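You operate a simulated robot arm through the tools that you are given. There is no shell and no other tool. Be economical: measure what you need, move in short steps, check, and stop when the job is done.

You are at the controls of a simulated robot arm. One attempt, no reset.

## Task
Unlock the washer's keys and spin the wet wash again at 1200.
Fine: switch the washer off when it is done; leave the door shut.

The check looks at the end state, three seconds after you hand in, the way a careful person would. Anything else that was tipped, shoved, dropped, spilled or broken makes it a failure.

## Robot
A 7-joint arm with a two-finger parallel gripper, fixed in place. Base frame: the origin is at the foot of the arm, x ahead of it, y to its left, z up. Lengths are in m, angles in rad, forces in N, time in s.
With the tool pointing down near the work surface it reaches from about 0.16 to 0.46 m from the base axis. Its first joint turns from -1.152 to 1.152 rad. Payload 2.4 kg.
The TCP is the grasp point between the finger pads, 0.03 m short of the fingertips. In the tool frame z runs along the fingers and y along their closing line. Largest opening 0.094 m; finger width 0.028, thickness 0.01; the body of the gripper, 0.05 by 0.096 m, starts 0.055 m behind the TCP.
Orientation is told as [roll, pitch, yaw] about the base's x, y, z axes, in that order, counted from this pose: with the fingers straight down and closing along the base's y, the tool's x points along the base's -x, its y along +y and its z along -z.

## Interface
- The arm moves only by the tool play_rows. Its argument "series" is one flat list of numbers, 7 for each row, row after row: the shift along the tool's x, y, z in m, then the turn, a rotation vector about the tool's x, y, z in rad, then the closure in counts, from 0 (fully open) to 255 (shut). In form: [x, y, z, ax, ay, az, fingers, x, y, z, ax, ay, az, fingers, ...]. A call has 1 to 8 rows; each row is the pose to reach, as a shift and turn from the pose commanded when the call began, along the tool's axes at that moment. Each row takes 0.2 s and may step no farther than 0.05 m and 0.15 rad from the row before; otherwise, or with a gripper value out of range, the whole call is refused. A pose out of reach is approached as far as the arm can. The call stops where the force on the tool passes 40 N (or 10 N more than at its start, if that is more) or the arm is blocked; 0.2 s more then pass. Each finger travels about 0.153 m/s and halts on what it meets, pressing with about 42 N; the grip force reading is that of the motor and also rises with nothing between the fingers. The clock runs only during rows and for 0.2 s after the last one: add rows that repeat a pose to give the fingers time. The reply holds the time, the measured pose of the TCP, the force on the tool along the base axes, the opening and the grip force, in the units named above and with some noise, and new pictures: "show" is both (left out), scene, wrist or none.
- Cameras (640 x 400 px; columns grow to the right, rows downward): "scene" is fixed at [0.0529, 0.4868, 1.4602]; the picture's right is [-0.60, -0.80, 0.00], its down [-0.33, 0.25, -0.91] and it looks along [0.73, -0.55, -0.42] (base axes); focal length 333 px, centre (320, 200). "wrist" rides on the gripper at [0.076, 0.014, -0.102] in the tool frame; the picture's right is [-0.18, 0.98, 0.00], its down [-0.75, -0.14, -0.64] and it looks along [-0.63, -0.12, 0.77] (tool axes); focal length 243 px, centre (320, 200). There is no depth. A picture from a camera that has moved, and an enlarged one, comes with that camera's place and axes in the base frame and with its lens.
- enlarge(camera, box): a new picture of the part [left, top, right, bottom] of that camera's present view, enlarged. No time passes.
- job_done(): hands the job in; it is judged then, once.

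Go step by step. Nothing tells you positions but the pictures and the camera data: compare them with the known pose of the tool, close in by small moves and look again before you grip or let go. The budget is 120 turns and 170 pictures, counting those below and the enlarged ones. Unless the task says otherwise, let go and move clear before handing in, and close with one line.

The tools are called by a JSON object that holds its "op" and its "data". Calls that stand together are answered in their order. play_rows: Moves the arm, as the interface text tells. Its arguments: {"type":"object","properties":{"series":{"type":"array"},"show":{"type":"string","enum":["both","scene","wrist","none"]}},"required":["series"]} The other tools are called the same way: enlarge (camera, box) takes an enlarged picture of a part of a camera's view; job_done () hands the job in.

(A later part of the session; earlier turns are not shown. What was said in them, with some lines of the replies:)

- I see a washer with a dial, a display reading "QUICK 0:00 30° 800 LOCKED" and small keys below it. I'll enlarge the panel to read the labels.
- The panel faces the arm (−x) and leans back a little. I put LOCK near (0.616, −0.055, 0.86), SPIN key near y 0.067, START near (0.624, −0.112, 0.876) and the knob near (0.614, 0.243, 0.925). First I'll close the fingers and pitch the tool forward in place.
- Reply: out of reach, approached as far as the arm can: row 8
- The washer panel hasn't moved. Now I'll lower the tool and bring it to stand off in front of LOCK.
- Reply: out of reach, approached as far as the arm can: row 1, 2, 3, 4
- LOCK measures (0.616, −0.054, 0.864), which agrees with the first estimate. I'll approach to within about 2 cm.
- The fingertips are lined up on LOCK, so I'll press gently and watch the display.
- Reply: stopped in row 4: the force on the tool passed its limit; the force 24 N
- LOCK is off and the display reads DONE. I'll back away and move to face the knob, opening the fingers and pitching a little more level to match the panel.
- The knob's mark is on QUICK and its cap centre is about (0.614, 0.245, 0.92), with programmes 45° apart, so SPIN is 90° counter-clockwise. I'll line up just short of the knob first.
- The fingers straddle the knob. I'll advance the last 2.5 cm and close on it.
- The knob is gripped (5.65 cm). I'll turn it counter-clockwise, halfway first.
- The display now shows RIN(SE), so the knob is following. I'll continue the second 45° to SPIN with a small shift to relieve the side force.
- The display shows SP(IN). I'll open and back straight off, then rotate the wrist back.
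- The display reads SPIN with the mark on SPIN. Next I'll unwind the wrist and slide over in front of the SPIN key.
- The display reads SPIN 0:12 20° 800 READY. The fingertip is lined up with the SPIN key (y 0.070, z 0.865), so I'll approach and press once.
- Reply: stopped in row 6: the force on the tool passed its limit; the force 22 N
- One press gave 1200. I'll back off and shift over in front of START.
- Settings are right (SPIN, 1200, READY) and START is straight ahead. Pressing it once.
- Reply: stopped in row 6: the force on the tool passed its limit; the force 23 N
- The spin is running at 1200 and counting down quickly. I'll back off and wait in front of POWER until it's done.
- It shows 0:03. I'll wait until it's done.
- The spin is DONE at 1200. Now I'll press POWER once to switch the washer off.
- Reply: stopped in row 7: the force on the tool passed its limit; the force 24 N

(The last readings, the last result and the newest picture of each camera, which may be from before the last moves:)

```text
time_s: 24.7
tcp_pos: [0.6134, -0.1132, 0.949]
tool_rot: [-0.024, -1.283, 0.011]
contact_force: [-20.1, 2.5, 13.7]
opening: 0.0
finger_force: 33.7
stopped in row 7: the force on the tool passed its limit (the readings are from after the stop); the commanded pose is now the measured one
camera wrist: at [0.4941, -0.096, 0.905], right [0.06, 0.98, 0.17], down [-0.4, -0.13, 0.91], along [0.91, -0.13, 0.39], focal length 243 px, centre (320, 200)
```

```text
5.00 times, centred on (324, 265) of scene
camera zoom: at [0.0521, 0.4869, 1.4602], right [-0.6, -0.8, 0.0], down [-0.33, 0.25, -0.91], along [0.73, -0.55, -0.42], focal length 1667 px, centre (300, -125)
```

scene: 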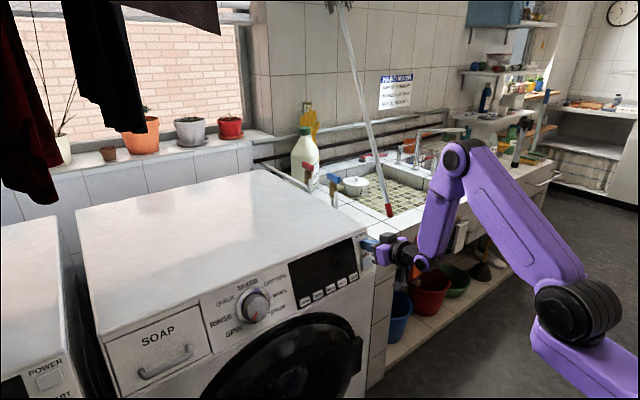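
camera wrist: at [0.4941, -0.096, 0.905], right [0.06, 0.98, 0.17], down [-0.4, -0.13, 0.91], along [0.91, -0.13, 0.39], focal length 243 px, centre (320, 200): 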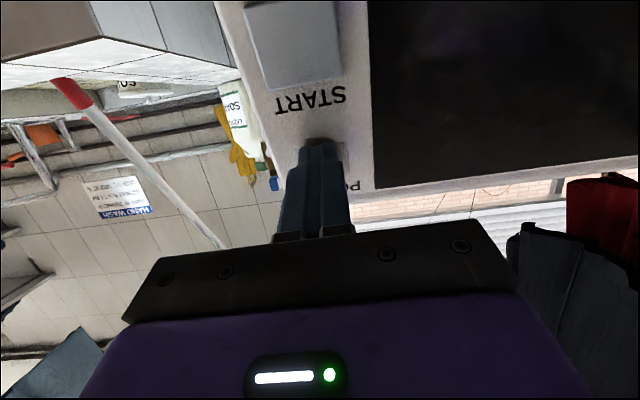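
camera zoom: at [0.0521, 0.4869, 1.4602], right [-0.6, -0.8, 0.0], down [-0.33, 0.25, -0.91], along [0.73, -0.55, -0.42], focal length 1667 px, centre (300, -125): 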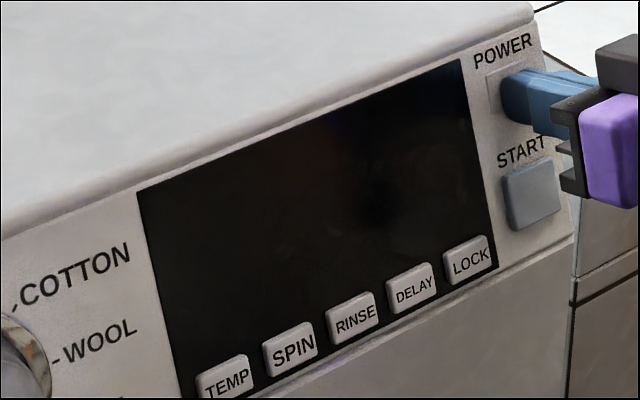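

The display is dark, so the washer is off. I'll back well clear.

{"op": "play_rows", "data": {"series": [0, 0, -0.04, 0, 0, 0, 255, 0, 0, -0.08, 0, 0, 0, 255, 0, 0, -0.12, 0, 0, 0, 255, 0, 0, -0.15, 0, 0, 0, 255], "show": "scene"}}

{"op": "enlarge", "data": {"camera": "scene", "box": [200, 220, 400, 345]}}

```text
time_s: 25.7
tcp_pos: [0.484, -0.076, 0.9927]
tool_rot: [-0.03, -1.283, 0.113]
contact_force: [-2.1, -4.7, -0.3]
opening: 0.0
finger_force: 33.6
```

scene: 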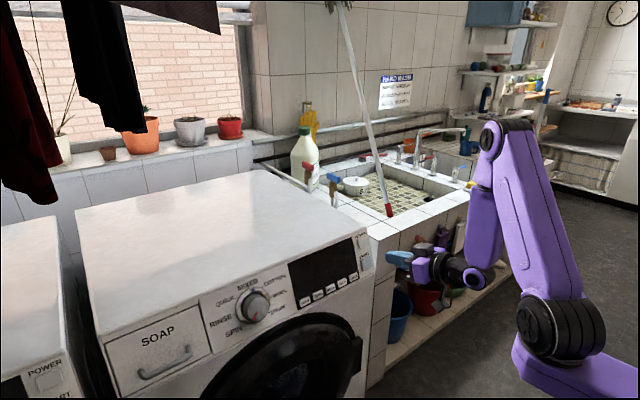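

```text
3.20 times, centred on (300, 282) of scene
camera zoom: at [0.0531, 0.4865, 1.4602], right [-0.6, -0.8, 0.0], down [-0.33, 0.25, -0.91], along [0.73, -0.55, -0.42], focal length 1067 px, centre (384, -64)
```

zoom: 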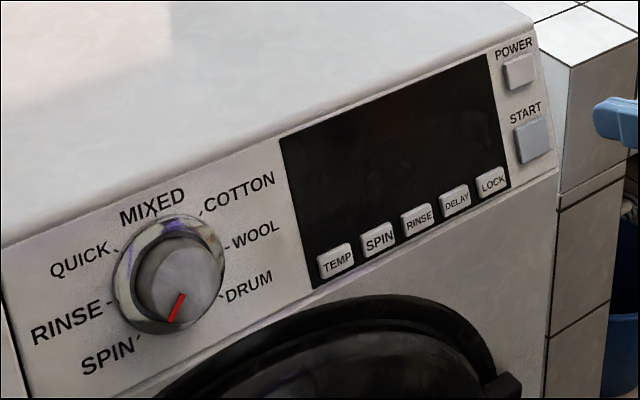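

The washer is off and the door shut, but the arm sits about 4 cm sideways from where I sent it with a small side force. I'll hold still and look again before handing in.

{"op": "play_rows", "data": {"series": [0, 0, 0, 0, 0, 0, 255, 0, 0, 0, 0, 0, 0, 255]}}

```text
time_s: 26.3
tcp_pos: [0.4732, -0.1112, 0.9914]
tool_rot: [-0.023, -1.284, 0.012]
contact_force: [-0.9, 1.1, 0.0]
opening: 0.0001
finger_force: 32.7
camera wrist: at [0.3534, -0.0933, 0.9476], right [0.06, 0.98, 0.17], down [-0.4, -0.13, 0.91], along [0.91, -0.13, 0.39], focal length 243 px, centre (320, 200)
```

scene: 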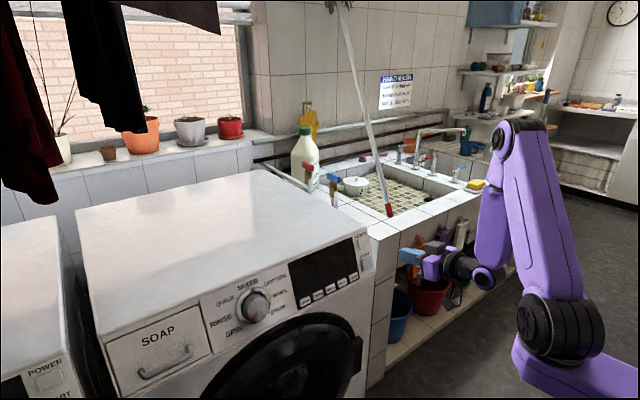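
wrist: 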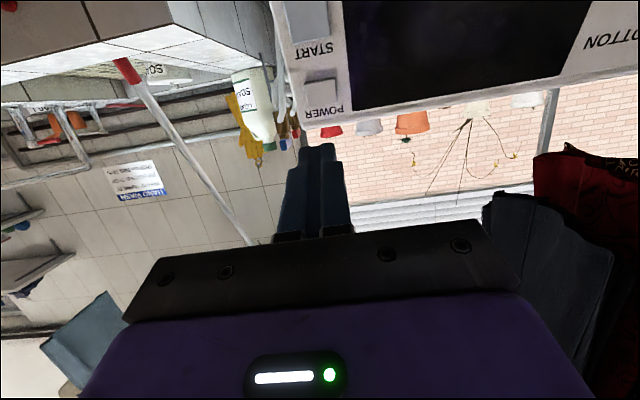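

The sideways offset was only a passing swing. The arm is back in place and clear, nothing was disturbed, and the washer is off with its door shut, so I'm handing in.

{"op": "job_done", "data": {}}

```text
The job is handed in.
```

I unlocked the washer's keys and spun the wash again at 1200 until the display read DONE. I then switched the washer off, with the door left shut and the arm clear.
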